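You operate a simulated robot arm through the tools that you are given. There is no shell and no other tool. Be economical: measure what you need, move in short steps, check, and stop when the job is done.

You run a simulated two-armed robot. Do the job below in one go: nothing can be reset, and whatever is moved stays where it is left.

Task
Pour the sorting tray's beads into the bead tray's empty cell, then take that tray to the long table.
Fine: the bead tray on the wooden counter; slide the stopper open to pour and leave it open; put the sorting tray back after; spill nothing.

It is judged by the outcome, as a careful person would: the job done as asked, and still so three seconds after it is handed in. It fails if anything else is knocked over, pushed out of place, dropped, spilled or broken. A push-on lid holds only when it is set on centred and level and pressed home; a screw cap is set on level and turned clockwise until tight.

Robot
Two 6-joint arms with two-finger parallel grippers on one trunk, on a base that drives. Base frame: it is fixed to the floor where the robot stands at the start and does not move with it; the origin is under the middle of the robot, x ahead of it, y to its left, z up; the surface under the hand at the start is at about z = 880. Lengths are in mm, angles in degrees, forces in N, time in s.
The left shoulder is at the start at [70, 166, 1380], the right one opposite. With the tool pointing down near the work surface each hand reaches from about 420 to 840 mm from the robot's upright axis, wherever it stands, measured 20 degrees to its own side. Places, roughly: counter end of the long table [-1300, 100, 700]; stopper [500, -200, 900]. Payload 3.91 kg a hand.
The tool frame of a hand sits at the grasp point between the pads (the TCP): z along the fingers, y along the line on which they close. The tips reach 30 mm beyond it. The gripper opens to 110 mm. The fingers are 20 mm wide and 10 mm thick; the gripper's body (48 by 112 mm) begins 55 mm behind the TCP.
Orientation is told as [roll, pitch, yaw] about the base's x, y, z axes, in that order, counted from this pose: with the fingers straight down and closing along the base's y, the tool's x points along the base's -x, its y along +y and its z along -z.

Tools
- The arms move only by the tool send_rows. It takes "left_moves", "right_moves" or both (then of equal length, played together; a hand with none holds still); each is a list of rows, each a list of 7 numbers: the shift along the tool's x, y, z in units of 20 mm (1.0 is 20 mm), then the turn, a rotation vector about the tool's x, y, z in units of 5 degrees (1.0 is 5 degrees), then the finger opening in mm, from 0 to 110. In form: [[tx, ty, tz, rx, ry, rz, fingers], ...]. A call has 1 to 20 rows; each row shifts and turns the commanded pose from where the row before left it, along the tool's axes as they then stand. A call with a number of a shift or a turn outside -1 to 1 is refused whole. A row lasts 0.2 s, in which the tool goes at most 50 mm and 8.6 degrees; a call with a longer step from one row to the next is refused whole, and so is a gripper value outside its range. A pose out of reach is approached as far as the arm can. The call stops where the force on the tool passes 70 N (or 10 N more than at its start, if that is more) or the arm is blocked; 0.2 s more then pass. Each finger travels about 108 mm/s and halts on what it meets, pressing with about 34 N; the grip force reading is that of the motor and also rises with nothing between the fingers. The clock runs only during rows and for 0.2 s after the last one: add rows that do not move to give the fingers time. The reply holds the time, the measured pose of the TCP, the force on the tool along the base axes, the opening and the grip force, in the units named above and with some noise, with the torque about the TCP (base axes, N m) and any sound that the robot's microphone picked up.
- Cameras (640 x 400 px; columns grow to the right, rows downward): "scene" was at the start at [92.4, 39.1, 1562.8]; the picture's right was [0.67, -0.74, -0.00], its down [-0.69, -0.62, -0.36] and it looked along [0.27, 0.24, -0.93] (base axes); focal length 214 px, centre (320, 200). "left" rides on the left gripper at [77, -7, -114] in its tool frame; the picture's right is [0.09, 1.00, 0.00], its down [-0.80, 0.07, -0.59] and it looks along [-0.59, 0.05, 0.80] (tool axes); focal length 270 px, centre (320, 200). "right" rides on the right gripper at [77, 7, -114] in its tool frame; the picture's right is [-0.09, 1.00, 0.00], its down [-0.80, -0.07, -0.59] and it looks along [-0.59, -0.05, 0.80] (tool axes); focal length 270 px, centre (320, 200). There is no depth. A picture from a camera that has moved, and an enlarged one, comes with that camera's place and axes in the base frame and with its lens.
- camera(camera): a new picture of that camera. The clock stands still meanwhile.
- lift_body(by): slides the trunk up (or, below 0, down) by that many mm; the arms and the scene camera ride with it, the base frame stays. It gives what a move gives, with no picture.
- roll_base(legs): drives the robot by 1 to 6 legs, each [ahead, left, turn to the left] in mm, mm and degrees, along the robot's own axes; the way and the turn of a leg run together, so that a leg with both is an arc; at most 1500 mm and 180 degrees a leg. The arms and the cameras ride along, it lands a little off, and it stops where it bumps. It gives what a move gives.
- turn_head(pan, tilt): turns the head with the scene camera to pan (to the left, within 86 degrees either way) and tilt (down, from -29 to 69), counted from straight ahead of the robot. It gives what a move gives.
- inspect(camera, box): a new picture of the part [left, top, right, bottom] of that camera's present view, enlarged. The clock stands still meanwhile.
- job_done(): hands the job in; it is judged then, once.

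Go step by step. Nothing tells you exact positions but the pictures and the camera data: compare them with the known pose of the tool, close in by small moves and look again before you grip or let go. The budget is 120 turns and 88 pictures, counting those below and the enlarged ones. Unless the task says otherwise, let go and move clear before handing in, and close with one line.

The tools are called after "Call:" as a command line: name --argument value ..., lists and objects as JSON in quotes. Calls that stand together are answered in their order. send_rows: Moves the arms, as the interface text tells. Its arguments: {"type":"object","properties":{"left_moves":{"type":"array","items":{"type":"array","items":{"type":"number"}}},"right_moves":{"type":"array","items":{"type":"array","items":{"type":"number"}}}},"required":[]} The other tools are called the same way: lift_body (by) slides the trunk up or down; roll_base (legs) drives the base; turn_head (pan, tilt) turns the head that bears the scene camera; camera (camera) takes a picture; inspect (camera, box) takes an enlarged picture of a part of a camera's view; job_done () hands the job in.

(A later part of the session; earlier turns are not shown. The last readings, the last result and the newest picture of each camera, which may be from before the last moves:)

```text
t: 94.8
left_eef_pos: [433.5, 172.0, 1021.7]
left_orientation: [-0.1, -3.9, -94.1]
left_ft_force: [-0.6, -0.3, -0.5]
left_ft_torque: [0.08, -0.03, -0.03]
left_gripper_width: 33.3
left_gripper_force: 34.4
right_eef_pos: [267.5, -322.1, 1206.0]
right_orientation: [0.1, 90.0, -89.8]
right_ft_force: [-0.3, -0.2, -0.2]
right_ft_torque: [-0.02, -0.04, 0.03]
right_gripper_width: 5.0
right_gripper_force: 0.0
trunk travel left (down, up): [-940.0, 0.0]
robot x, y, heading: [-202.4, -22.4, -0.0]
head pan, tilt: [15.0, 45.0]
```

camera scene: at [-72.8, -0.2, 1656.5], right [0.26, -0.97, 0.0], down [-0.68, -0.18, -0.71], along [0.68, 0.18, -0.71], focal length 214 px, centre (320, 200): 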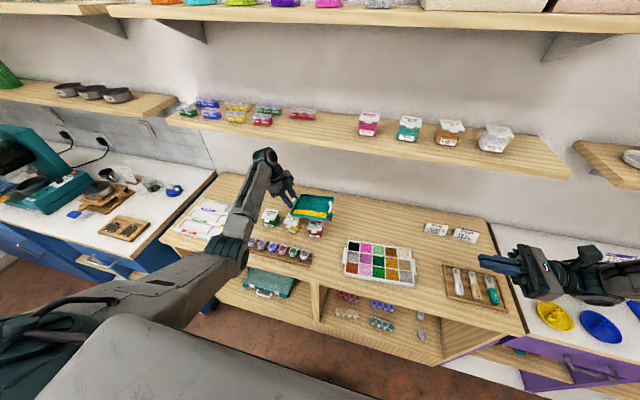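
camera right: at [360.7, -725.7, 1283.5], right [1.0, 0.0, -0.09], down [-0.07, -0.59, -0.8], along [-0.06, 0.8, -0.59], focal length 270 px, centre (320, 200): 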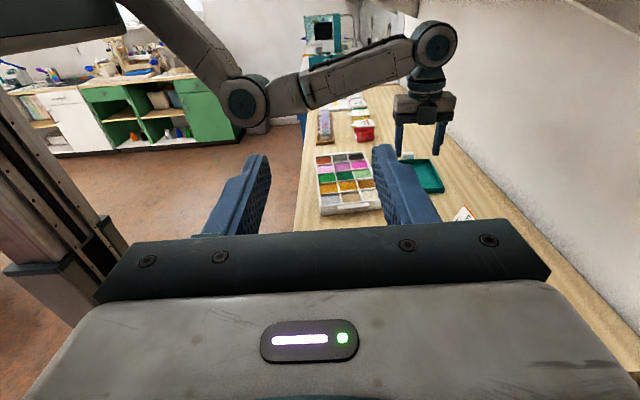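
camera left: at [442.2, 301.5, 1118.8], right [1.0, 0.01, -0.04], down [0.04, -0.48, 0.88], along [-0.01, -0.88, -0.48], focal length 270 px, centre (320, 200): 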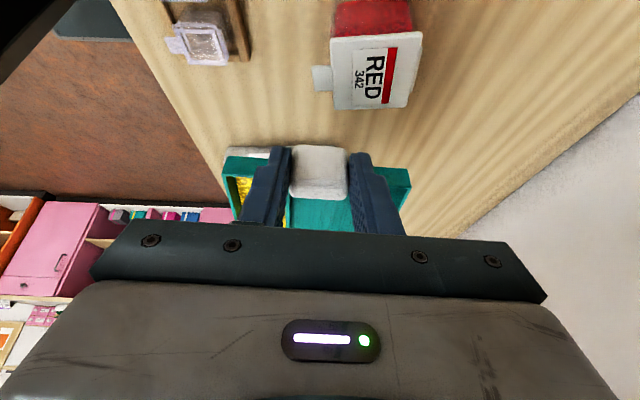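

Call:
send_rows --left_moves '[[0, 0, -0.75, 0, -0.8, 0, 10], [0, 0, -0.75, 0, -0.8, 0, 10], [0, 0, -0.5, 0, -0.8, 0, 10]]'

Call:
roll_base --legs '[[-60, 0, 0], [0, -90, 0]]'

```text
t: 95.6
left_eef_pos: [432.9, 175.3, 1060.7]
left_orientation: [0.1, -16.1, -94.2]
left_ft_force: [0.3, -0.1, -0.5]
left_ft_torque: [0.13, -0.03, 0.01]
left_gripper_width: 32.9
left_gripper_force: 33.8
right_eef_pos: [267.1, -322.7, 1205.0]
right_orientation: [4.9, 90.0, -85.1]
right_ft_force: [0.4, 0.2, -0.2]
right_ft_torque: [0.02, 0.02, -0.02]
right_gripper_width: 4.9
right_gripper_force: 0.0
trunk travel left (down, up): [-940.0, 0.0]
robot x, y, heading: [-205.8, -19.1, 0.2]
head pan, tilt: [15.0, 45.0]
```

```text
t: 97.3
left_eef_pos: [376.0, 96.5, 1058.5]
left_orientation: [-0.1, -16.4, -94.0]
left_ft_force: [0.0, 1.1, -1.2]
left_ft_torque: [0.06, -0.01, 0.03]
left_gripper_width: 33.0
left_gripper_force: 33.9
right_eef_pos: [211.5, -402.2, 1206.9]
right_orientation: [-21.4, 89.5, -111.3]
right_ft_force: [0.7, 0.4, -0.9]
right_ft_torque: [-0.04, 0.01, 0.02]
right_gripper_width: 4.9
right_gripper_force: 0.1
trunk travel left (down, up): [-940.0, 0.0]
robot x, y, heading: [-262.5, -111.0, 0.1]
head pan, tilt: [15.0, 45.0]
```

Call:
send_rows --left_moves '[[0.629, 0.357, -0.18, 0, 0, 0, 10], [0.629, 0.357, -0.18, 0, 0, 0, 10], [0.629, 0.357, -0.18, 0, 0, 0, 10], [0.629, 0.357, -0.18, 0, 0, 0, 10], [0.629, 0.357, -0.18, 0, 0, 0, 10], [0.629, 0.357, -0.18, 0, 0, 0, 10], [0.629, 0.357, -0.18, 0, 0, 0, 10], [0, 0, 0, 0, 0, 0, 10]]'

```text
t: 99.1
left_eef_pos: [429.8, 177.1, 1059.0]
left_orientation: [0.0, -16.0, -94.0]
left_ft_force: [0.4, -0.2, -1.2]
left_ft_torque: [0.1, -0.02, -0.02]
left_gripper_width: 33.1
left_gripper_force: 34.1
right_eef_pos: [209.1, -410.5, 1205.7]
right_orientation: [-5.4, 89.9, -95.4]
right_ft_force: [-0.1, 0.5, -0.4]
right_ft_torque: [0.04, -0.01, 0.0]
right_gripper_width: 5.2
right_gripper_force: 0.0
trunk travel left (down, up): [-940.0, 0.0]
robot x, y, heading: [-261.7, -105.6, 0.3]
head pan, tilt: [15.0, 45.0]
```

Call:
send_rows --left_moves '[[-0.04, 0.03, 0.8, 0, 0.87, 0, 10], [-0.04, 0.03, 0.8, 0, 0.87, 0, 10], [-0.05, 0.03, 0.8, 0, 0.87, 0, 10], [0, 0, 0, 0, 0, 0, 10]]'

Call:
turn_head --pan 15 --tilt 40

Call:
inspect --camera "scene" --box '[250, 190, 370, 280]'

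```text
t: 100.1
left_eef_pos: [430.1, 166.6, 1013.7]
left_orientation: [0.0, -2.9, -94.0]
left_ft_force: [0.6, 0.8, -1.3]
left_ft_torque: [0.08, -0.01, 0.01]
left_gripper_width: 33.1
left_gripper_force: 34.0
right_eef_pos: [208.0, -410.0, 1206.2]
right_orientation: [-0.5, 89.9, -90.3]
right_ft_force: [-0.3, 0.5, 0.2]
right_ft_torque: [0.02, 0.02, -0.01]
right_gripper_width: 5.3
right_gripper_force: 0.1
trunk travel left (down, up): [-940.0, 0.0]
robot x, y, heading: [-261.3, -107.9, 0.1]
head pan, tilt: [15.0, 45.0]
```

```text
t: 100.8
left_eef_pos: [429.9, 165.8, 1013.8]
left_orientation: [0.1, -2.9, -93.9]
left_ft_force: [-0.2, -0.7, -0.9]
left_ft_torque: [0.06, -0.01, 0.02]
left_gripper_width: 33.1
left_gripper_force: 33.8
right_eef_pos: [209.7, -410.3, 1206.4]
right_orientation: [-2.1, 89.9, -92.1]
right_ft_force: [-0.8, 0.0, -0.2]
right_ft_torque: [-0.01, 0.02, 0.0]
right_gripper_width: 5.0
right_gripper_force: 0.0
trunk travel left (down, up): [-940.0, 0.0]
robot x, y, heading: [-262.5, -110.8, 0.3]
head pan, tilt: [15.0, 40.0]
```

```text
4.44 times, centred on (310, 235) of scene
camera zoom: at [-129.9, -85.1, 1663.8], right [0.26, -0.97, 0.0], down [-0.62, -0.17, -0.77], along [0.74, 0.2, -0.64], focal length 953 px, centre (364, 44)
```

zoom: 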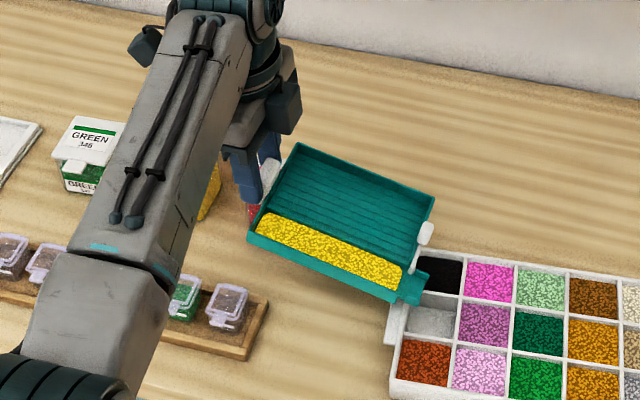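

Alignment is good again, with the outlet at about (381,-3). Tilting to 35° about the outlet once more.

Call:
send_rows --left_moves '[[-0.27, 0.02, 0.15, 0, 0.8, 0, 10], [-0.27, 0.02, 0.15, 0, 0.8, 0, 10], [-0.365, 0.04, -0.7, 0, 1, 0, 10], [-0.36, 0.04, -0.71, 0, 1, 0, 10], [-0.364, 0.04, -0.71, 0, 1, 0, 10], [0, 0, 0, 0, 0, 0, 10]]'

Call:
inspect --camera "scene" --box '[300, 220, 360, 265]'

```text
t: 102.2
left_eef_pos: [430.3, 125.4, 1046.5]
left_orientation: [0.1, 20.2, -93.9]
left_ft_force: [-0.1, -0.9, -0.2]
left_ft_torque: [0.05, 0.01, -0.02]
left_gripper_width: 33.1
left_gripper_force: 33.8
right_eef_pos: [208.7, -409.7, 1206.0]
right_orientation: [-3.4, 89.9, -93.4]
right_ft_force: [0.4, 0.0, 0.4]
right_ft_torque: [0.02, 0.0, -0.01]
right_gripper_width: 5.1
right_gripper_force: 0.0
trunk travel left (down, up): [-940.0, 0.0]
robot x, y, heading: [-268.4, -110.1, 0.4]
head pan, tilt: [15.0, 40.0]
```

```text
8.89 times, centred on (330, 242) of scene
camera zoom: at [-129.8, -84.5, 1663.8], right [0.26, -0.97, 0.0], down [-0.62, -0.17, -0.77], along [0.74, 0.2, -0.64], focal length 1906 px, centre (231, -178)
```

zoom: 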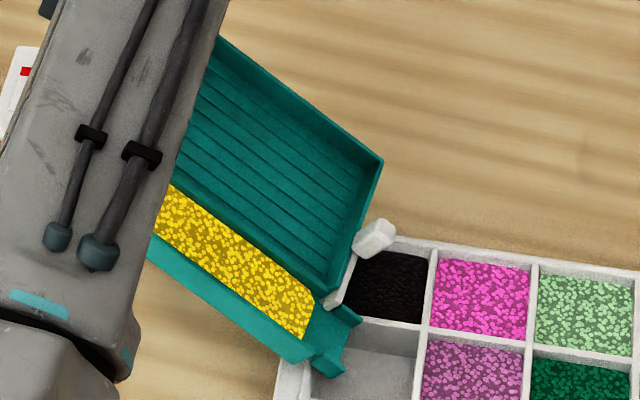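

The arm tracks exactly now and the outlet is over the cell, but nothing flows at 35°. Tilting on to 45°.

Call:
send_rows --left_moves '[[-0.36, 0.04, -0.71, 0, 1, 0, 10], [-0.363, 0.04, -0.71, 0, 1, 0, 10], [0, 0, 0, 0, 0, 0, 10], [0, 0, 0, 0, 0, 0, 10], [0, 0, 0, 0, 0, 0, 10]]'

Call:
inspect --camera "scene" --box '[290, 220, 370, 280]'

```text
t: 103.4
left_eef_pos: [430.6, 99.3, 1066.5]
left_orientation: [0.2, 30.0, -93.9]
left_ft_force: [0.0, -0.1, -0.3]
left_ft_torque: [0.06, 0.0, 0.01]
left_gripper_width: 33.0
left_gripper_force: 33.9
right_eef_pos: [209.6, -410.7, 1205.8]
right_orientation: [3.6, 90.0, -86.2]
right_ft_force: [-0.5, 0.3, 0.2]
right_ft_torque: [0.02, 0.0, -0.02]
right_gripper_width: 5.2
right_gripper_force: 0.1
trunk travel left (down, up): [-940.0, 0.0]
robot x, y, heading: [-267.0, -111.8, 0.1]
head pan, tilt: [15.0, 40.0]
```

```text
6.67 times, centred on (330, 250) of scene
camera zoom: at [-130.0, -86.5, 1663.9], right [0.26, -0.97, 0.0], down [-0.62, -0.17, -0.77], along [0.74, 0.2, -0.64], focal length 1430 px, centre (253, -133)
```

zoom: 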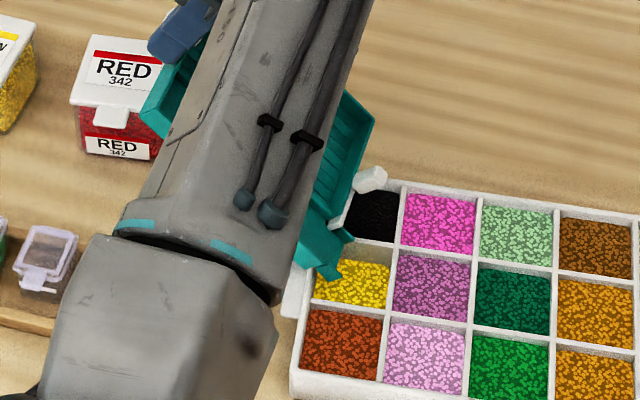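

The beads are now in the cell. I'll tilt a bit more and hold to empty the trough, then tilt back.

Call:
send_rows --left_moves '[[-0.36, 0.04, -0.71, 0, 1, 0, 10], [0, 0, 0, 0, 0, 0, 10], [0, 0, 0, 0, 0, 0, 10], [0, 0, 0, 0, 0, 0, 10], [0, 0, 0, 0, 0, 0, 10], [0.36, -0.04, 0.65, 0, -1, 0, 10], [0.36, -0.04, 0.65, 0, -1, 0, 10], [0.36, -0.04, 0.65, 0, -1, 0, 10], [0.36, -0.04, 0.65, 0, -1, 0, 10], [0.36, -0.04, 0.6, 0, -1, 0, 10], [0.36, -0.04, 0.6, 0, -1, 0, 10], [0.27, 0, -0.5, 0, -0.9, 0, 10], [0.27, 0, -0.5, 0, -0.9, 0, 10], [0.1, 0, -0.8, 0, -0.9, 0, 10], [0.1, 0, -0.8, 0, -0.9, 0, 10]]'

Call:
inspect --camera "scene" --box '[250, 190, 370, 280]'

```text
t: 106.6
left_eef_pos: [433.4, 171.9, 1076.8]
left_orientation: [0.0, -13.0, -94.0]
left_ft_force: [-0.1, -0.6, -1.0]
left_ft_torque: [0.06, -0.04, -0.02]
left_gripper_width: 33.3
left_gripper_force: 34.3
right_eef_pos: [207.9, -410.1, 1206.1]
right_orientation: [3.6, 89.9, -86.2]
right_ft_force: [-0.6, -0.3, 0.8]
right_ft_torque: [0.01, -0.01, -0.02]
right_gripper_width: 4.9
right_gripper_force: 0.1
trunk travel left (down, up): [-940.0, 0.0]
robot x, y, heading: [-266.5, -110.7, 0.0]
head pan, tilt: [15.0, 40.0]
```

```text
4.44 times, centred on (310, 235) of scene
camera zoom: at [-130.1, -84.4, 1663.9], right [0.26, -0.97, 0.0], down [-0.62, -0.17, -0.77], along [0.74, 0.2, -0.64], focal length 953 px, centre (364, 44)
```

zoom: 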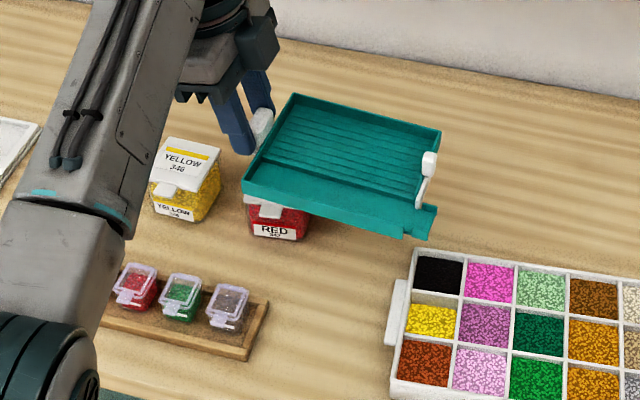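

The trough is empty, the cell is filled and nothing has spilled. Driving to put the sorting tray back.

Call:
roll_base --legs '[[0, -190, 0], [146, 0, 0]]'

Call:
send_rows --left_moves '[[0, 0, 0, 0, 0, 0, 10]]'

```text
t: 108.9
left_eef_pos: [504.8, -15.6, 1072.9]
left_orientation: [-0.2, -12.8, -93.8]
left_ft_force: [0.2, -0.2, -0.8]
left_ft_torque: [0.07, -0.01, 0.04]
left_gripper_width: 33.1
left_gripper_force: 34.0
right_eef_pos: [286.9, -599.3, 1210.7]
right_orientation: [91.8, 89.3, 2.1]
right_ft_force: [0.6, 0.0, 0.5]
right_ft_torque: [0.05, -0.02, -0.03]
right_gripper_width: 5.0
right_gripper_force: 0.0
trunk travel left (down, up): [-940.0, 0.0]
robot x, y, heading: [-174.2, -298.6, 0.3]
head pan, tilt: [15.0, 40.0]
stopped in leg 2: the robot was blocked; the commanded pose is now the measured one
```

```text
t: 109.3
left_eef_pos: [505.2, -15.1, 1072.7]
left_orientation: [-0.3, -12.7, -93.8]
left_ft_force: [-0.7, 0.0, -1.2]
left_ft_torque: [0.1, -0.03, 0.0]
left_gripper_width: 33.2
left_gripper_force: 34.7
right_eef_pos: [285.9, -599.9, 1211.2]
right_orientation: [90.1, 89.3, 0.2]
right_ft_force: [0.6, -0.8, -0.9]
right_ft_torque: [-0.05, 0.01, 0.01]
right_gripper_width: 5.1
right_gripper_force: 0.0
trunk travel left (down, up): [-940.0, 0.0]
robot x, y, heading: [-175.2, -295.5, 0.2]
head pan, tilt: [15.0, 40.0]
```

Something blocked the drive, so I'll look before moving.

Call:
turn_head --pan 15 --tilt 25

Call:
camera --camera "scene"

Call:
camera --camera "right"

```text
t: 110.0
left_eef_pos: [504.1, -15.5, 1073.3]
left_orientation: [-0.3, -12.8, -93.8]
left_ft_force: [0.0, 0.3, -1.0]
left_ft_torque: [0.05, 0.0, 0.02]
left_gripper_width: 33.3
left_gripper_force: 33.6
right_eef_pos: [285.9, -599.5, 1212.8]
right_orientation: [89.4, 89.2, -0.5]
right_ft_force: [-1.0, 0.2, 0.7]
right_ft_torque: [-0.01, -0.02, 0.0]
right_gripper_width: 5.3
right_gripper_force: 0.0
trunk travel left (down, up): [-940.0, 0.0]
robot x, y, heading: [-170.2, -298.7, 0.3]
head pan, tilt: [15.0, 25.0]
```

```text
31 pictures are left
camera scene: at [-52.3, -273.9, 1688.7], right [0.26, -0.96, 0.0], down [-0.4, -0.11, -0.91], along [0.88, 0.24, -0.41], focal length 214 px, centre (320, 200)
```

scene: 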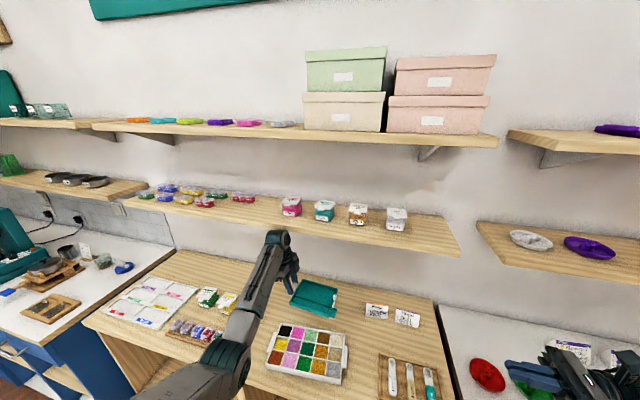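

```text
30 pictures are left
camera right: at [292.7, -713.0, 1288.8], right [1.0, 0.0, -0.07], down [-0.06, -0.59, -0.8], along [-0.05, 0.8, -0.59], focal length 270 px, centre (320, 200)
```

right: 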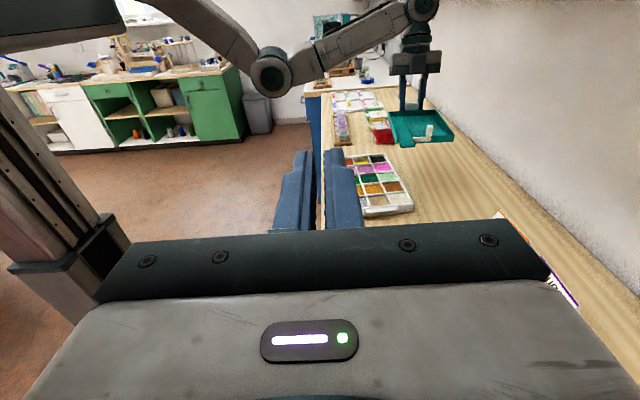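

The left wrist is at the shelf's front edge. I'll back off 25 mm, lower the hand and go forward again.

Call:
roll_base --legs '[[-25, 0, 0]]'

Call:
send_rows --left_moves '[[0.2, 0, 0.88, 0, 0, 0, 10], [0.2, 0, 0.88, 0, 0, 0, 10], [0.2, 0, 0.88, 0, 0, 0, 10], [0.1, 0, 0.44, 0, 0, 0, 10], [0, 0, 0, 0, 0, 0, 10]]'

Call:
roll_base --legs '[[75, 0, 0]]'

Call:
send_rows --left_moves '[[0, 0, 0, 0, 0, 0, 10]]'

```text
t: 110.8
left_eef_pos: [494.1, -14.0, 1064.1]
left_orientation: [-0.9, -12.9, -93.5]
left_ft_force: [0.2, -0.5, -0.7]
left_ft_torque: [0.07, 0.0, 0.03]
left_gripper_width: 33.3
left_gripper_force: 34.1
right_eef_pos: [276.0, -598.6, 1205.8]
right_orientation: [-19.3, 89.9, -109.0]
right_ft_force: [-0.4, 0.0, 0.4]
right_ft_torque: [0.02, 0.02, 0.01]
right_gripper_width: 4.9
right_gripper_force: 0.0
trunk travel left (down, up): [-940.0, 0.0]
robot x, y, heading: [-197.9, -295.8, 0.2]
head pan, tilt: [15.0, 25.0]
```

```text
t: 112.0
left_eef_pos: [493.4, -15.0, 1000.1]
left_orientation: [-1.0, -13.0, -93.6]
left_ft_force: [0.1, -0.7, -1.0]
left_ft_torque: [0.11, -0.03, 0.03]
left_gripper_width: 33.2
left_gripper_force: 34.6
right_eef_pos: [275.2, -598.0, 1205.9]
right_orientation: [17.7, 89.9, -72.0]
right_ft_force: [0.4, 0.1, 0.3]
right_ft_torque: [0.01, -0.01, 0.0]
right_gripper_width: 5.2
right_gripper_force: 0.1
trunk travel left (down, up): [-940.0, 0.0]
robot x, y, heading: [-199.8, -294.5, 0.2]
head pan, tilt: [15.0, 25.0]
```

```text
t: 113.1
left_eef_pos: [558.1, -14.5, 1006.8]
left_orientation: [-0.4, -12.9, -93.7]
left_ft_force: [-0.4, -0.4, -0.9]
left_ft_torque: [0.09, -0.05, 0.02]
left_gripper_width: 33.1
left_gripper_force: 34.0
right_eef_pos: [338.1, -597.2, 1210.8]
right_orientation: [80.2, 89.5, -9.6]
right_ft_force: [-1.6, 0.0, -0.4]
right_ft_torque: [-0.04, -0.01, -0.08]
right_gripper_width: 4.8
right_gripper_force: 0.2
trunk travel left (down, up): [-940.0, 0.0]
robot x, y, heading: [-124.8, -295.0, -0.0]
head pan, tilt: [15.0, 25.0]
```

```text
t: 113.5
left_eef_pos: [567.9, -13.2, 997.8]
left_orientation: [-1.1, -13.0, -93.7]
left_ft_force: [-0.2, 0.7, -1.4]
left_ft_torque: [0.07, -0.02, -0.02]
left_gripper_width: 33.3
left_gripper_force: 34.4
right_eef_pos: [349.9, -597.4, 1204.6]
right_orientation: [-59.9, 89.8, -149.7]
right_ft_force: [0.7, 0.3, -1.1]
right_ft_torque: [0.0, 0.02, 0.01]
right_gripper_width: 4.9
right_gripper_force: 0.0
trunk travel left (down, up): [-940.0, 0.0]
robot x, y, heading: [-124.3, -295.8, 0.2]
head pan, tilt: [15.0, 25.0]
```

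Call:
send_rows --left_moves '[[0, 0.18, 0, -0.22, -0.4, 0, 10], [0.2, 0.18, 0.85, 0, 0, 0, 10], [0.2, 0, 0.85, 0, 0, 0, 10], [0.2, 0, 0.85, 0, 0, 0, 10], [0.2, 0, 0.85, 0, 0, 0, 10], [0, 0, 0, 0, 0, 0, 10]]'

Call:
camera --camera "left"

```text
t: 114.9
left_eef_pos: [573.4, -17.6, 930.6]
left_orientation: [0.3, -14.9, -93.7]
left_ft_force: [0.4, -0.3, -0.3]
left_ft_torque: [0.07, -0.01, -0.03]
left_gripper_width: 32.9
left_gripper_force: 33.7
right_eef_pos: [347.9, -597.7, 1206.5]
right_orientation: [11.5, 89.9, -78.3]
right_ft_force: [-0.3, 0.4, 0.7]
right_ft_torque: [-0.01, 0.02, -0.02]
right_gripper_width: 5.1
right_gripper_force: 0.0
trunk travel left (down, up): [-940.0, 0.0]
robot x, y, heading: [-126.5, -297.7, 0.2]
head pan, tilt: [15.0, 25.0]
```

```text
29 pictures are left
camera left: at [571.7, 85.6, 1019.9], right [1.0, 0.02, -0.02], down [0.03, -0.62, 0.78], along [0.01, -0.78, -0.62], focal length 270 px, centre (320, 200)
```

left: 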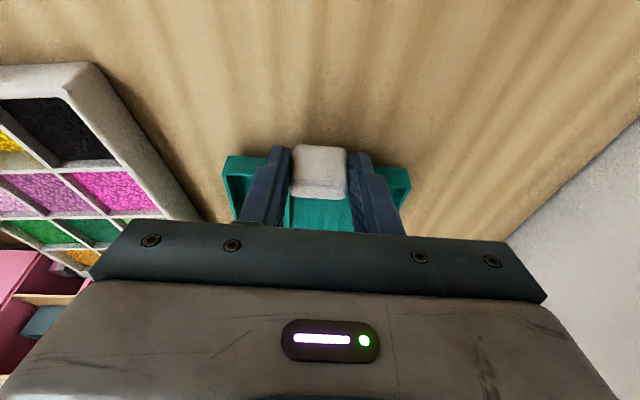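

Call:
send_rows --left_moves '[[0.12, 0.06, 0.28, 0, 0, 0, 10], [0.12, 0.06, 0.28, 0, -0.1, 0, 10], [0, 0, 0, 0, 0, 0, 10]]'

```text
t: 115.7
left_eef_pos: [575.0, -15.0, 919.6]
left_orientation: [0.2, -15.5, -93.6]
left_ft_force: [-1.1, -1.2, 6.2]
left_ft_torque: [0.02, 0.21, 0.01]
left_gripper_width: 33.1
left_gripper_force: 34.5
right_eef_pos: [345.9, -597.7, 1206.3]
right_orientation: [36.5, 89.9, -53.4]
right_ft_force: [-0.3, 0.2, -0.2]
right_ft_torque: [-0.03, -0.01, -0.02]
right_gripper_width: 5.1
right_gripper_force: 0.0
trunk travel left (down, up): [-940.0, 0.0]
robot x, y, heading: [-126.9, -290.8, 0.3]
head pan, tilt: [15.0, 25.0]
```

Contact at 6 N, so the tray is resting on the counter. Releasing and rising clear.

Call:
send_rows --left_moves '[[0, 0, 0, 0, 0, 0, 20], [0, 0, 0, 0, 0, 0, 40], [0, 0, 0, 0, 0, 0, 65], [-0.2, 0, -0.8, 0, 0, 0, 70], [-0.2, 0, -0.8, 0, 0, 0, 70], [-0.2, 0, -0.8, 0, 0, 0, 70], [-0.2, 0, -0.8, 0, 0, 0, 70], [-0.1, 0, -0.4, 0, 0, 0, 70]]'

Call:
turn_head --pan 5 --tilt 50

Call:
inspect --camera "scene" --box '[230, 100, 430, 250]'

```text
t: 117.5
left_eef_pos: [574.7, -14.5, 993.8]
left_orientation: [0.1, -15.5, -93.6]
left_ft_force: [-0.1, 1.1, -0.1]
left_ft_torque: [-0.03, 0.0, 0.01]
left_gripper_width: 69.9
left_gripper_force: 0.1
right_eef_pos: [346.0, -597.1, 1204.7]
right_orientation: [6.0, 89.9, -83.9]
right_ft_force: [1.2, -0.5, -0.2]
right_ft_torque: [-0.01, 0.01, 0.02]
right_gripper_width: 5.2
right_gripper_force: 0.0
trunk travel left (down, up): [-940.0, 0.0]
robot x, y, heading: [-124.8, -295.8, -0.2]
head pan, tilt: [15.0, 25.0]
```

```text
t: 118.4
left_eef_pos: [574.3, -13.1, 993.0]
left_orientation: [0.2, -15.5, -93.5]
left_ft_force: [-0.2, -0.2, 0.3]
left_ft_torque: [0.01, 0.01, 0.02]
left_gripper_width: 70.0
left_gripper_force: 0.1
right_eef_pos: [347.4, -598.3, 1206.0]
right_orientation: [7.7, 89.9, -82.0]
right_ft_force: [0.1, 0.1, 0.3]
right_ft_torque: [-0.01, 0.0, -0.01]
right_gripper_width: 4.9
right_gripper_force: 0.0
trunk travel left (down, up): [-940.0, 0.0]
robot x, y, heading: [-124.3, -294.8, 0.2]
head pan, tilt: [5.0, 50.0]
```

```text
2.67 times, centred on (330, 175) of scene
camera zoom: at [2.7, -287.9, 1649.8], right [0.09, -1.0, 0.0], down [-0.76, -0.07, -0.64], along [0.64, 0.06, -0.77], focal length 572 px, centre (293, 267)
```

zoom: 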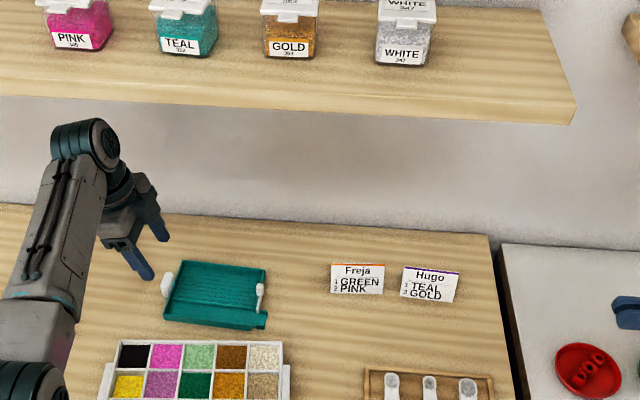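

Sorting tray is back in place, stopper open, beads transferred. To carry the bead tray I'll grip both end tabs with both hands tilted inward. First I'll back off and re-pose the hands.

Call:
roll_base --legs '[[-240, 0, 0]]'

Call:
send_rows --left_moves '[[0.5, 0, 0, 0, -1, -0.6, 90], [0.5, 0, 0, 0, -1, -0.6, 90], [0, 0, 0, 0, -1, -0.4, 100], [0, -0.5, 0, 0, 0, 0, 100], [0, -0.5, 0, 0, 0, 0, 100], [0, -0.5, 0, 0, 0, 0, 100], [0, -0.5, 0, 0, 0, 0, 100], [0, -0.5, 0, 0, 0, 0, 100]]' --right_moves '[[0, 0, 0, 0, -1, 0, 60], [0, 0, 0, 0, -1, 0, 90], [0, 0, 0, 0, -1, 0, 100], [0, 0, 0, 0, -1, 0, 100], [0, 0, 0, 0, -1, 0, 100], [0, 0, 0, 0, -1, 0, 100], [0, 0, 0, 0, -1, 0, 100], [0, 0, 0, 0, 0, 0, 100]]'

```text
t: 120.2
left_eef_pos: [336.1, -17.7, 990.8]
left_orientation: [0.0, -15.4, -93.9]
left_ft_force: [0.4, 1.0, 0.4]
left_ft_torque: [0.01, 0.04, 0.0]
left_gripper_width: 69.9
left_gripper_force: 0.2
right_eef_pos: [108.8, -599.1, 1205.2]
right_orientation: [-63.2, 89.8, -153.3]
right_ft_force: [0.5, -0.4, -0.4]
right_ft_torque: [-0.01, -0.02, 0.02]
right_gripper_width: 4.9
right_gripper_force: 0.0
trunk travel left (down, up): [-940.0, 0.0]
robot x, y, heading: [-365.5, -295.3, -0.2]
head pan, tilt: [5.0, 50.0]
```

```text
t: 122.0
left_eef_pos: [284.8, -2.1, 990.8]
left_orientation: [-3.3, -30.3, -84.7]
left_ft_force: [0.6, -0.2, 0.3]
left_ft_torque: [-0.02, 0.05, 0.01]
left_gripper_width: 100.2
left_gripper_force: 0.0
right_eef_pos: [106.1, -600.4, 1206.9]
right_orientation: [0.1, 54.9, -89.9]
right_ft_force: [0.0, -0.4, 0.9]
right_ft_torque: [0.04, 0.0, -0.01]
right_gripper_width: 99.8
right_gripper_force: 0.1
trunk travel left (down, up): [-940.0, 0.0]
robot x, y, heading: [-363.8, -296.8, 0.1]
head pan, tilt: [5.0, 50.0]
```

Call:
send_rows --left_moves '[[-0.873, -0.85, 0.68, 0, 0, 0, 100], [-0.873, -0.85, 0.68, 0, 0, 0, 100], [-0.873, -0.85, 0.68, 0, 0, 0, 100], [-0.873, -0.85, 0.68, 0, 0, 0, 100], [-0.873, -0.85, 0.68, 0, 0, 0, 100], [-0.873, -0.85, 0.68, 0, 0, 0, 100], [-0.873, -0.85, 0.68, 0, 0, 0, 100], [-0.873, -0.85, 0.68, 0, 0, 0, 100], [-0.873, -0.85, 0.68, 0, 0, 0, 100], [-0.873, -0.85, 0.68, 0, 0, 0, 100], [0, 0, 0, -0.55, 0, -0.58, 100], [0, 0, 0, -0.55, 0, -0.58, 100], [0, 0, 0, -0.55, 0, -0.57, 100]]' --right_moves '[[-0.9, -0.15, 0.63, 0, 0, 0, 100], [-0.9, -0.15, 0.63, 0, 0, 0, 100], [-0.9, -0.15, 0.63, 0, 0, 0, 100], [-0.9, -0.15, 0.63, 0, 0, 0, 100], [-0.9, -0.15, 0.63, 0, 0, 0, 100], [-0.9, -0.15, 0.63, 0, 0, 0, 100], [-0.9, -0.15, 0.63, 0, 0, 0, 100], [-0.9, -0.15, 0.63, 0, 0, 0, 100], [-0.9, -0.15, 0.63, 0, 0, 0, 100], [-0.9, -0.15, 0.63, 0, 0, 0, 100], [0, 0, 0, 0.82, 0, -0.57, 100], [0, 0, 0, 0.82, 0, -0.57, 100], [0, 0, 0, 0.82, 0, -0.57, 100]]'

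```text
t: 124.8
left_eef_pos: [129.1, -230.0, 969.0]
left_orientation: [0.1, -30.0, -74.7]
left_ft_force: [0.0, 0.2, -0.8]
left_ft_torque: [0.02, -0.02, 0.02]
left_gripper_width: 100.3
left_gripper_force: 0.1
right_eef_pos: [46.6, -617.2, 1095.0]
right_orientation: [0.1, 55.0, -75.0]
right_ft_force: [0.5, 0.8, 0.2]
right_ft_torque: [0.0, 0.0, -0.02]
right_gripper_width: 100.0
right_gripper_force: 0.1
right hand out of reach, approached as far as the arm can: row 6, 7, 8, 9, 10, 12, 13
trunk travel left (down, up): [-940.0, 0.0]
robot x, y, heading: [-361.7, -298.1, 0.0]
head pan, tilt: [5.0, 50.0]
```

Left is perfectly staged; the right stopped at z=1095. I'll test whether moving it forward lets it go lower.

Call:
send_rows --right_moves '[[-0.1, 0.97, -0.2, 0, 0, 0, 100], [-0.1, 0.97, -0.2, 0, 0, 0, 100], [-0.1, 0.97, -0.2, 0, 0, 0, 100], [-0.82, 0, 0.57, 0, 0, 0, 100], [-0.82, 0, 0.57, 0, 0, 0, 100], [-0.82, 0, 0.57, 0, 0, 0, 100], [-0.82, 0, 0.57, 0, 0, 0, 100], [-0.82, 0, 0.57, 0, 0, 0, 100]]'

```text
t: 126.5
left_eef_pos: [128.7, -230.5, 969.6]
left_orientation: [0.0, -30.0, -74.8]
left_ft_force: [-0.3, 0.8, 0.3]
left_ft_torque: [-0.02, 0.0, 0.0]
left_gripper_width: 100.1
left_gripper_force: 0.0
right_eef_pos: [87.5, -619.5, 1106.4]
right_orientation: [-0.1, 54.9, -75.0]
right_ft_force: [-0.7, 0.1, -0.6]
right_ft_torque: [-0.01, 0.0, 0.05]
right_gripper_width: 100.0
right_gripper_force: 0.1
right hand out of reach, approached as far as the arm can: row 1, 2, 3, 4, 5, 6, 7, 8
trunk travel left (down, up): [-940.0, 0.0]
robot x, y, heading: [-364.4, -298.4, -0.0]
head pan, tilt: [5.0, 50.0]
```

The right arm's branch can't go low. Before trying to re-pose it I need open space, so I'll back off, turn around, and look at the long table too.

Call:
roll_base --legs '[[-150, 0, 0], [0, 0, 90]]'

Call:
turn_head --pan 60 --tilt 25

Call:
camera --camera "scene"

```text
t: 131.8
left_eef_pos: [-589.1, 197.7, 969.0]
left_orientation: [-0.1, -30.1, 15.5]
left_ft_force: [0.1, 0.4, 0.3]
left_ft_torque: [0.01, 0.01, 0.02]
left_gripper_width: 100.2
left_gripper_force: 0.2
right_eef_pos: [-198.6, 158.4, 1106.1]
right_orientation: [0.0, 54.9, 15.2]
right_ft_force: [0.0, 0.3, -0.4]
right_ft_torque: [0.0, -0.01, -0.01]
right_gripper_width: 100.1
right_gripper_force: 0.0
trunk travel left (down, up): [-940.0, 0.0]
robot x, y, heading: [-519.5, -301.6, 90.3]
head pan, tilt: [5.0, 50.0]
```

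```text
t: 133.0
left_eef_pos: [-588.2, 196.5, 969.7]
left_orientation: [-0.1, -30.0, 15.6]
left_ft_force: [0.5, -0.4, -0.3]
left_ft_torque: [-0.02, 0.01, 0.0]
left_gripper_width: 100.3
left_gripper_force: 0.0
right_eef_pos: [-199.2, 158.9, 1107.7]
right_orientation: [-0.1, 54.8, 15.3]
right_ft_force: [-0.1, 0.5, 0.2]
right_ft_torque: [0.03, 0.01, -0.02]
right_gripper_width: 99.9
right_gripper_force: 0.0
trunk travel left (down, up): [-940.0, 0.0]
robot x, y, heading: [-515.9, -295.5, 90.4]
head pan, tilt: [60.0, 25.0]
```

```text
27 pictures are left
camera scene: at [-598.6, -199.3, 1687.2], right [0.5, 0.87, 0.0], down [0.37, -0.21, -0.91], along [-0.79, 0.45, -0.42], focal length 214 px, centre (320, 200)
```

scene: 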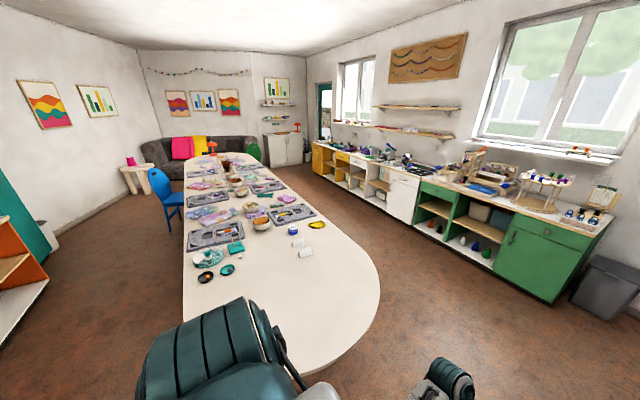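

The long table has a clear rounded end. Plan change: the left arm alone will carry the bead tray. I'll drag it so its front overhangs the counter edge, then clamp it with one finger beneath its centre and one across the rim. Returning to face the counter and straightening the left hand.

Call:
roll_base --legs '[[0, 0, -90.4]]'

Call:
send_rows --left_moves '[[0, 0, 0, 0, 1, 0, 100], [0, 0, 0, 0, 1, 0, 100], [0, 0, 0, 0, 1, 0, 100], [0, 0, 0, 0, 1, 0, 100], [0, 0, 0, 0, 1, 0, 100], [0, 0, 0, 0, 1, 0, 100], [0, 0.6, -0.5, 0, 0, -1, 100], [0, 0.6, -0.5, 0, 0, -1, 100], [0, 0.6, 0, 0, 0, -1, 100], [0, 0.6, 0, 0, 0, -1, 100], [0, 0.6, 0, 0, 0, -1, 100], [0, 0.6, 0, 0, 0, -1, 100], [0, 0, 0, 0, 0, -1, 100], [0, 0, 0, 0, 0, -1, 100], [0, 0, 0, 0, 0, -1, 100], [0, 0, 0, 0, 0, -1, 100], [0, 0, 0, 0, 0, -1, 100], [0, 0, 0, 0, 0, -1, 100], [0, 0, 0, 0, 0, -1, 100], [0, 0, 0, 0, 0, -1, 100]]'

```text
t: 137.3
left_eef_pos: [-24.5, -233.3, 969.3]
left_orientation: [-0.3, -30.1, -75.2]
left_ft_force: [0.1, -0.5, -1.0]
left_ft_torque: [-0.01, 0.0, 0.0]
left_gripper_width: 100.0
left_gripper_force: 0.1
right_eef_pos: [-66.4, -622.1, 1106.9]
right_orientation: [-0.1, 54.9, -75.6]
right_ft_force: [-1.1, 0.9, 0.5]
right_ft_torque: [0.05, 0.01, 0.02]
right_gripper_width: 100.1
right_gripper_force: 0.0
trunk travel left (down, up): [-940.0, 0.0]
robot x, y, heading: [-520.3, -296.0, -0.2]
head pan, tilt: [60.0, 25.0]
```

```text
t: 138.4
left_eef_pos: [-29.5, -149.3, 939.2]
left_orientation: [1.1, 0.3, -74.2]
left_ft_force: [0.6, 0.6, 0.4]
left_ft_torque: [0.03, -0.01, 0.0]
left_gripper_width: 100.0
left_gripper_force: 0.0
left hand out of reach, approached as far as the arm can: row 5
right_eef_pos: [-68.5, -621.9, 1107.1]
right_orientation: [0.0, 54.9, -75.5]
right_ft_force: [0.3, 0.4, -0.4]
right_ft_torque: [-0.02, -0.03, 0.0]
right_gripper_width: 100.0
right_gripper_force: 0.2
trunk travel left (down, up): [-940.0, 0.0]
robot x, y, heading: [-517.0, -296.8, -0.5]
head pan, tilt: [60.0, 25.0]
stopped in row 5 (left hand): the arm was blocked; the commanded pose is now the measured one
```

Call:
send_rows --left_moves '[[0, 1, 0, 0, 0, 0, 100], [0, 1, 0, 0, 0, 0, 100], [0, 1, 0, 0, 0, 0, 100], [0, 1, 0, 0, 0, 0, 100], [0, 1, 0, 0, 0, 0, 100], [0, 1, 0, 0, 0, 0, 100], [0, 1, -0.5, 0, 0, 0, 100], [0, 1, -0.5, 0, 0, 0, 100], [0, 1, -0.5, 0, 0, 0, 100]]'

Call:
send_rows --left_moves '[[0, 0, 0, 0.2, 0, -1, 100], [0, 0, 0, 0, 0, -1, 100], [0, 0, 0, 0, 0, -1, 100], [0, 0, 0, 0, 0, -1, 100], [0, 0, 0, 0, 0, -1, 100], [0, 0, 0, 0, 0, -1, 100], [0, 0, 0, 0, 0, -1, 100], [0, 0, 0, 0, 0, -1, 100], [0, 0, 0, 0, 0, -1, 100], [0, 0, 0, 0, 0, -1, 100], [0, 0, 0, 0, 0, -1, 100], [0, 0, 0, 0, 0, -1, 100], [0, 0, 0, 0, 0, -1, 100], [0, 0, 0, 0, 0, -1, 100], [0, 0, 0, 0, 0, -1, 100], [0, 0, 0, 0, 0, -0.7, 100]]'

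```text
t: 140.4
left_eef_pos: [145.8, -101.9, 974.4]
left_orientation: [1.1, 0.3, -74.4]
left_ft_force: [0.0, -0.8, -0.6]
left_ft_torque: [-0.02, 0.0, -0.01]
left_gripper_width: 100.1
left_gripper_force: 0.1
right_eef_pos: [-68.0, -623.3, 1105.8]
right_orientation: [-0.2, 54.8, -75.6]
right_ft_force: [0.1, 0.7, -0.2]
right_ft_torque: [0.03, 0.01, 0.01]
right_gripper_width: 100.0
right_gripper_force: 0.1
trunk travel left (down, up): [-940.0, 0.0]
robot x, y, heading: [-518.8, -298.5, -0.4]
head pan, tilt: [60.0, 25.0]
```

```text
t: 143.8
left_eef_pos: [141.5, -101.7, 973.5]
left_orientation: [0.3, -0.2, 4.2]
left_ft_force: [0.3, 0.8, -0.5]
left_ft_torque: [0.03, 0.03, -0.01]
left_gripper_width: 100.0
left_gripper_force: 0.0
right_eef_pos: [-67.5, -622.3, 1106.2]
right_orientation: [-0.1, 54.9, -75.5]
right_ft_force: [0.4, -0.4, 0.1]
right_ft_torque: [0.01, -0.02, 0.01]
right_gripper_width: 99.8
right_gripper_force: 0.1
trunk travel left (down, up): [-940.0, 0.0]
robot x, y, heading: [-519.8, -297.2, -0.4]
head pan, tilt: [60.0, 25.0]
```

Call:
roll_base --legs '[[342, 0, 0.4]]'

Call:
turn_head --pan 10 --tilt 52

Call:
camera --camera "left"

Call:
camera --camera "scene"

```text
t: 146.0
left_eef_pos: [484.3, -94.6, 975.6]
left_orientation: [0.3, -0.3, 4.9]
left_ft_force: [0.5, -0.4, 0.0]
left_ft_torque: [0.0, -0.05, 0.03]
left_gripper_width: 100.0
left_gripper_force: 0.0
right_eef_pos: [277.5, -618.8, 1108.1]
right_orientation: [0.1, 54.9, -74.7]
right_ft_force: [0.8, -0.1, -0.1]
right_ft_torque: [-0.03, -0.02, -0.02]
right_gripper_width: 100.2
right_gripper_force: 0.2
trunk travel left (down, up): [-940.0, 0.0]
robot x, y, heading: [-177.2, -296.6, 0.4]
head pan, tilt: [60.0, 25.0]
```

```text
t: 147.2
left_eef_pos: [484.9, -95.5, 974.3]
left_orientation: [0.2, -0.2, 4.9]
left_ft_force: [-0.1, 0.2, 0.0]
left_ft_torque: [0.02, 0.01, 0.01]
left_gripper_width: 99.6
left_gripper_force: 0.1
right_eef_pos: [279.3, -619.2, 1107.6]
right_orientation: [-0.1, 55.0, -74.8]
right_ft_force: [-1.1, 0.5, 0.3]
right_ft_torque: [-0.03, -0.01, 0.0]
right_gripper_width: 100.0
right_gripper_force: 0.0
trunk travel left (down, up): [-940.0, 0.0]
robot x, y, heading: [-180.0, -300.3, 0.2]
head pan, tilt: [10.0, 52.0]
```

```text
26 pictures are left
camera left: at [407.3, -110.1, 1087.8], right [-0.17, 0.98, 0.0], down [0.79, 0.14, 0.6], along [0.59, 0.1, -0.8], focal length 270 px, centre (320, 200)
```

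left: 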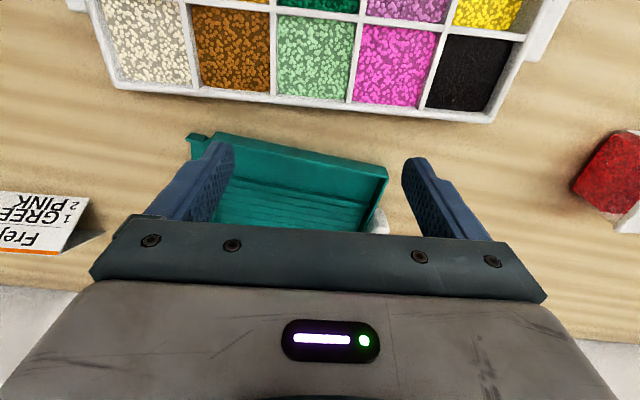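

```text
25 pictures are left
camera scene: at [-50.6, -282.6, 1647.2], right [0.18, -0.98, 0.0], down [-0.78, -0.14, -0.62], along [0.61, 0.11, -0.79], focal length 214 px, centre (320, 200)
```

scene: 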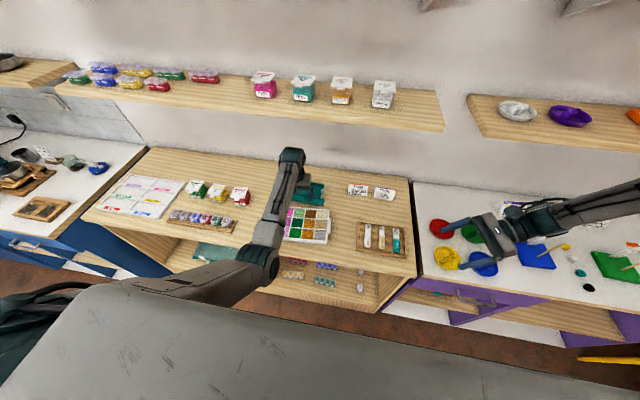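

The gap between the bead tray's back rim and the sorting tray is about 33 mm. I'll narrow the fingers and lower them into the gap behind the bead tray.

Call:
send_rows --left_moves '[[0.1, -0.3, 0, 0, 0, 0, 70], [0.1, -0.285, 0, 0, 0, 0, 50], [0, 0, 0.7, 0, 0, 0, 50], [0, 0, 0, 0, 0, 0, 50]]'

Call:
camera --camera "left"

```text
t: 148.2
left_eef_pos: [482.2, -108.4, 958.7]
left_orientation: [0.2, -0.2, 4.9]
left_ft_force: [0.6, -0.3, 0.1]
left_ft_torque: [0.0, -0.02, -0.01]
left_gripper_width: 49.9
left_gripper_force: 0.0
right_eef_pos: [280.1, -617.2, 1107.7]
right_orientation: [-0.1, 54.9, -75.0]
right_ft_force: [0.7, 0.2, -0.3]
right_ft_torque: [0.01, -0.04, -0.03]
right_gripper_width: 99.8
right_gripper_force: 0.1
trunk travel left (down, up): [-940.0, 0.0]
robot x, y, heading: [-177.9, -296.7, 0.2]
head pan, tilt: [10.0, 52.0]
```

```text
24 pictures are left
camera left: at [405.6, -122.8, 1073.2], right [-0.17, 0.98, 0.0], down [0.79, 0.14, 0.6], along [0.59, 0.1, -0.8], focal length 270 px, centre (320, 200)
```

left: 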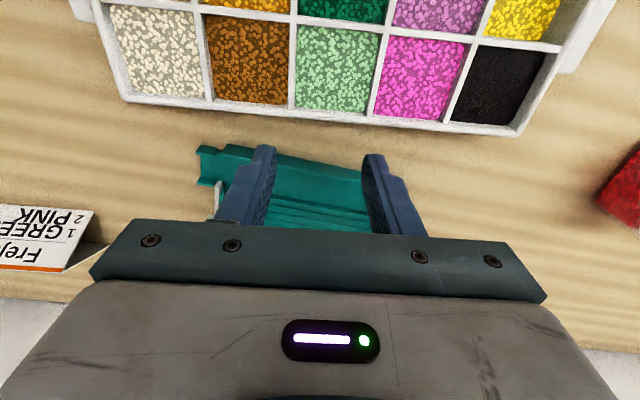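

Call:
send_rows --left_moves '[[0.03, 0, 0.7, 0, 0, 0, 50], [0, 0, 0.7, 0, 0, 0, 50], [0, 0, 0.6, 0, 0, 0, 50]]'

Call:
inspect --camera "scene" --box '[250, 150, 370, 250]'

```text
t: 149.0
left_eef_pos: [480.0, -107.9, 919.6]
left_orientation: [0.0, -0.1, 4.9]
left_ft_force: [-0.1, -0.1, 0.0]
left_ft_torque: [-0.02, 0.01, -0.01]
left_gripper_width: 50.0
left_gripper_force: 0.1
right_eef_pos: [280.4, -618.5, 1106.7]
right_orientation: [-0.1, 54.9, -74.9]
right_ft_force: [0.7, 1.0, -0.9]
right_ft_torque: [0.01, 0.02, -0.02]
right_gripper_width: 100.0
right_gripper_force: 0.0
trunk travel left (down, up): [-940.0, 0.0]
robot x, y, heading: [-173.6, -297.2, 0.1]
head pan, tilt: [10.0, 52.0]
```

```text
4.00 times, centred on (310, 200) of scene
camera zoom: at [-49.8, -282.9, 1647.1], right [0.18, -0.98, 0.0], down [-0.78, -0.14, -0.62], along [0.61, 0.11, -0.79], focal length 858 px, centre (360, 200)
```

zoom: 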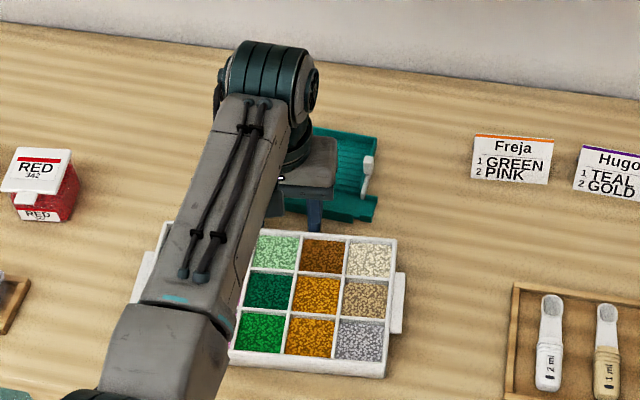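

Fingers are down behind the tray, touching nothing. Dragging by driving back 100 mm.

Call:
roll_base --legs '[[-50, 0, 0], [-50, 0, 0]]'

Call:
turn_head --pan 10 --tilt 60

Call:
inspect --camera "scene" --box '[230, 130, 390, 250]'

```text
t: 150.4
left_eef_pos: [388.5, -108.6, 914.2]
left_orientation: [0.3, 0.4, 4.8]
left_ft_force: [0.9, -0.3, -0.5]
left_ft_torque: [0.01, 0.04, -0.03]
left_gripper_width: 50.1
left_gripper_force: 0.1
right_eef_pos: [190.6, -619.0, 1102.4]
right_orientation: [-1.1, 55.0, -75.8]
right_ft_force: [0.2, -0.2, 0.3]
right_ft_torque: [0.03, 0.09, 0.04]
right_gripper_width: 99.9
right_gripper_force: 0.0
trunk travel left (down, up): [-940.0, 0.0]
robot x, y, heading: [-270.6, -296.7, 0.2]
head pan, tilt: [10.0, 52.0]
```

```text
t: 151.1
left_eef_pos: [385.4, -109.2, 916.9]
left_orientation: [0.2, 0.1, 4.8]
left_ft_force: [0.0, 0.4, -0.9]
left_ft_torque: [0.02, 0.04, -0.02]
left_gripper_width: 50.1
left_gripper_force: 0.0
right_eef_pos: [185.4, -619.7, 1104.5]
right_orientation: [-0.4, 54.9, -75.3]
right_ft_force: [0.9, 0.0, -0.6]
right_ft_torque: [0.01, 0.01, 0.01]
right_gripper_width: 99.8
right_gripper_force: 0.1
trunk travel left (down, up): [-940.0, 0.0]
robot x, y, heading: [-275.4, -300.8, 0.1]
head pan, tilt: [10.0, 60.0]
```

```text
3.33 times, centred on (310, 190) of scene
camera zoom: at [-151.0, -284.8, 1636.6], right [0.18, -0.98, 0.0], down [-0.85, -0.15, -0.5], along [0.49, 0.09, -0.87], focal length 715 px, centre (353, 233)
```

zoom: 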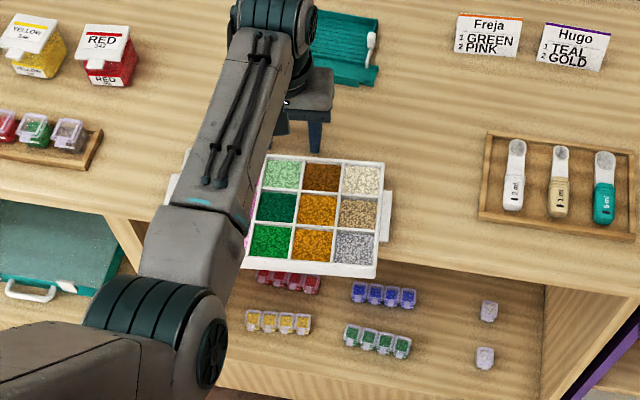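

The tray now overhangs the counter edge by about 60 mm, with its centre still supported. I'll raise the fingers, back off and turn the left hand horizontal with its fingers closing vertically.

Call:
send_rows --left_moves '[[-0.15, 0, -0.5, 0, 0, 0, 50], [0, 0, -1, 0, 0, 0, 50], [0, 0, -1, 0, 0, 0, 60], [0, 0, -1, 0, 0, 0, 60], [0, 0, -1, 0, 0, 0, 60], [0, 0, -0.5, 0, 0, 0, 60]]'

Call:
roll_base --legs '[[-230, 0, 0]]'

Call:
send_rows --left_moves '[[0, 0, 0, 0, 0, 1, 60], [0, 0, 0, 0, 0, 1, 60], [0, 0, 0, 0, 0, 1, 60], [0, 0, 0, 0, 0, 1, 60], [0, 0, 0, 0, 0, 1, 60], [0, 0, 0, 0, 0, 1, 60], [0, 0, 0, 0, 0, 1, 60], [0, 0, 0, 0, 0, 1, 60], [0, 0, 0, 0, 0, 1, 60], [0, 0, 0, 0, 0, 1, 60], [0, 0, 0, 0, 0, 1, 60], [0, 0, 0, 0, 0, 1, 60], [0, 0, 0, 0, 0, 1, 60], [0, 0, 0, 0, 0, 1, 60], [0, 0, 0, 0, 0, 1, 60], [0, 0, 0, 0, 0, 1, 60], [0, 0, 0, 0, 0, 1, 60], [0, 0, 0, 0, 0, 1, 60]]'

Call:
send_rows --left_moves '[[0, 0, 0, -1, 0, 0, 60], [0, 0, 0, -1, 0, 0, 60], [0, 0, 0, -1, 0, 0, 60], [0, 0, 0, -1, 0, 0, 60], [0, 0, 0, -1, 0, 0, 60], [0, 0, 0, -1, 0, 0, 60], [0, 0, 0, -1, 0, 0, 60], [0, 0, 0, -1, 0, 0, 60], [0, 0, 0, -1, 0, 0, 60], [0, 0, 0, -1, 0, 0, 60], [0, 0, 0, -1, 0, 0, 60], [0, 0, 0, -1, 0, 0, 60], [0, 0, 0, -1, 0, 0, 60], [0, 0, 0, -1, 0, 0, 60], [0, 0, 0, -1, 0, 0, 60], [0, 0, 0, -1, 0, 0, 60], [0, 0, 0, -1, 0, 0, 60], [0, 0, 0, -1, 0, 0, 60]]'

```text
t: 152.5
left_eef_pos: [382.1, -111.3, 1018.9]
left_orientation: [0.3, -0.1, 4.8]
left_ft_force: [-0.4, -0.4, -0.3]
left_ft_torque: [0.01, -0.01, -0.01]
left_gripper_width: 60.1
left_gripper_force: 0.1
right_eef_pos: [181.5, -619.7, 1106.9]
right_orientation: [-0.1, 55.0, -75.1]
right_ft_force: [-0.2, 0.0, -0.3]
right_ft_torque: [-0.01, 0.02, 0.02]
right_gripper_width: 100.1
right_gripper_force: 0.0
trunk travel left (down, up): [-940.0, 0.0]
robot x, y, heading: [-271.4, -298.6, 0.1]
head pan, tilt: [10.0, 60.0]
```

```text
t: 154.2
left_eef_pos: [162.3, -112.4, 1016.7]
left_orientation: [0.1, 0.1, 4.6]
left_ft_force: [-0.2, -0.4, -0.5]
left_ft_torque: [0.01, 0.01, 0.01]
left_gripper_width: 59.9
left_gripper_force: 0.1
right_eef_pos: [-42.2, -621.1, 1105.0]
right_orientation: [-0.4, 54.8, -75.6]
right_ft_force: [0.8, -0.1, 0.3]
right_ft_torque: [-0.03, 0.03, 0.02]
right_gripper_width: 99.9
right_gripper_force: 0.1
trunk travel left (down, up): [-940.0, 0.0]
robot x, y, heading: [-497.0, -297.7, -0.2]
head pan, tilt: [10.0, 60.0]
```

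```text
t: 158.1
left_eef_pos: [158.0, -112.0, 1018.6]
left_orientation: [0.1, 0.2, -85.6]
left_ft_force: [0.7, -0.5, 0.4]
left_ft_torque: [-0.01, -0.02, 0.0]
left_gripper_width: 59.9
left_gripper_force: 0.0
right_eef_pos: [-44.4, -621.2, 1106.7]
right_orientation: [-0.1, 54.9, -75.3]
right_ft_force: [-0.5, 0.3, 0.2]
right_ft_torque: [0.01, 0.0, -0.03]
right_gripper_width: 99.8
right_gripper_force: 0.0
trunk travel left (down, up): [-940.0, 0.0]
robot x, y, heading: [-497.0, -294.7, -0.5]
head pan, tilt: [10.0, 60.0]
```

```text
t: 161.8
left_eef_pos: [156.6, -110.8, 1019.4]
left_orientation: [88.6, 0.1, -85.4]
left_ft_force: [0.0, -1.0, -0.7]
left_ft_torque: [0.0, -0.01, 0.02]
left_gripper_width: 59.8
left_gripper_force: 0.0
right_eef_pos: [-45.1, -620.9, 1106.1]
right_orientation: [-0.1, 54.8, -75.3]
right_ft_force: [0.5, 0.1, -0.1]
right_ft_torque: [0.01, 0.0, 0.03]
right_gripper_width: 100.1
right_gripper_force: 0.0
trunk travel left (down, up): [-940.0, 0.0]
robot x, y, heading: [-499.6, -296.4, -0.2]
head pan, tilt: [10.0, 60.0]
```

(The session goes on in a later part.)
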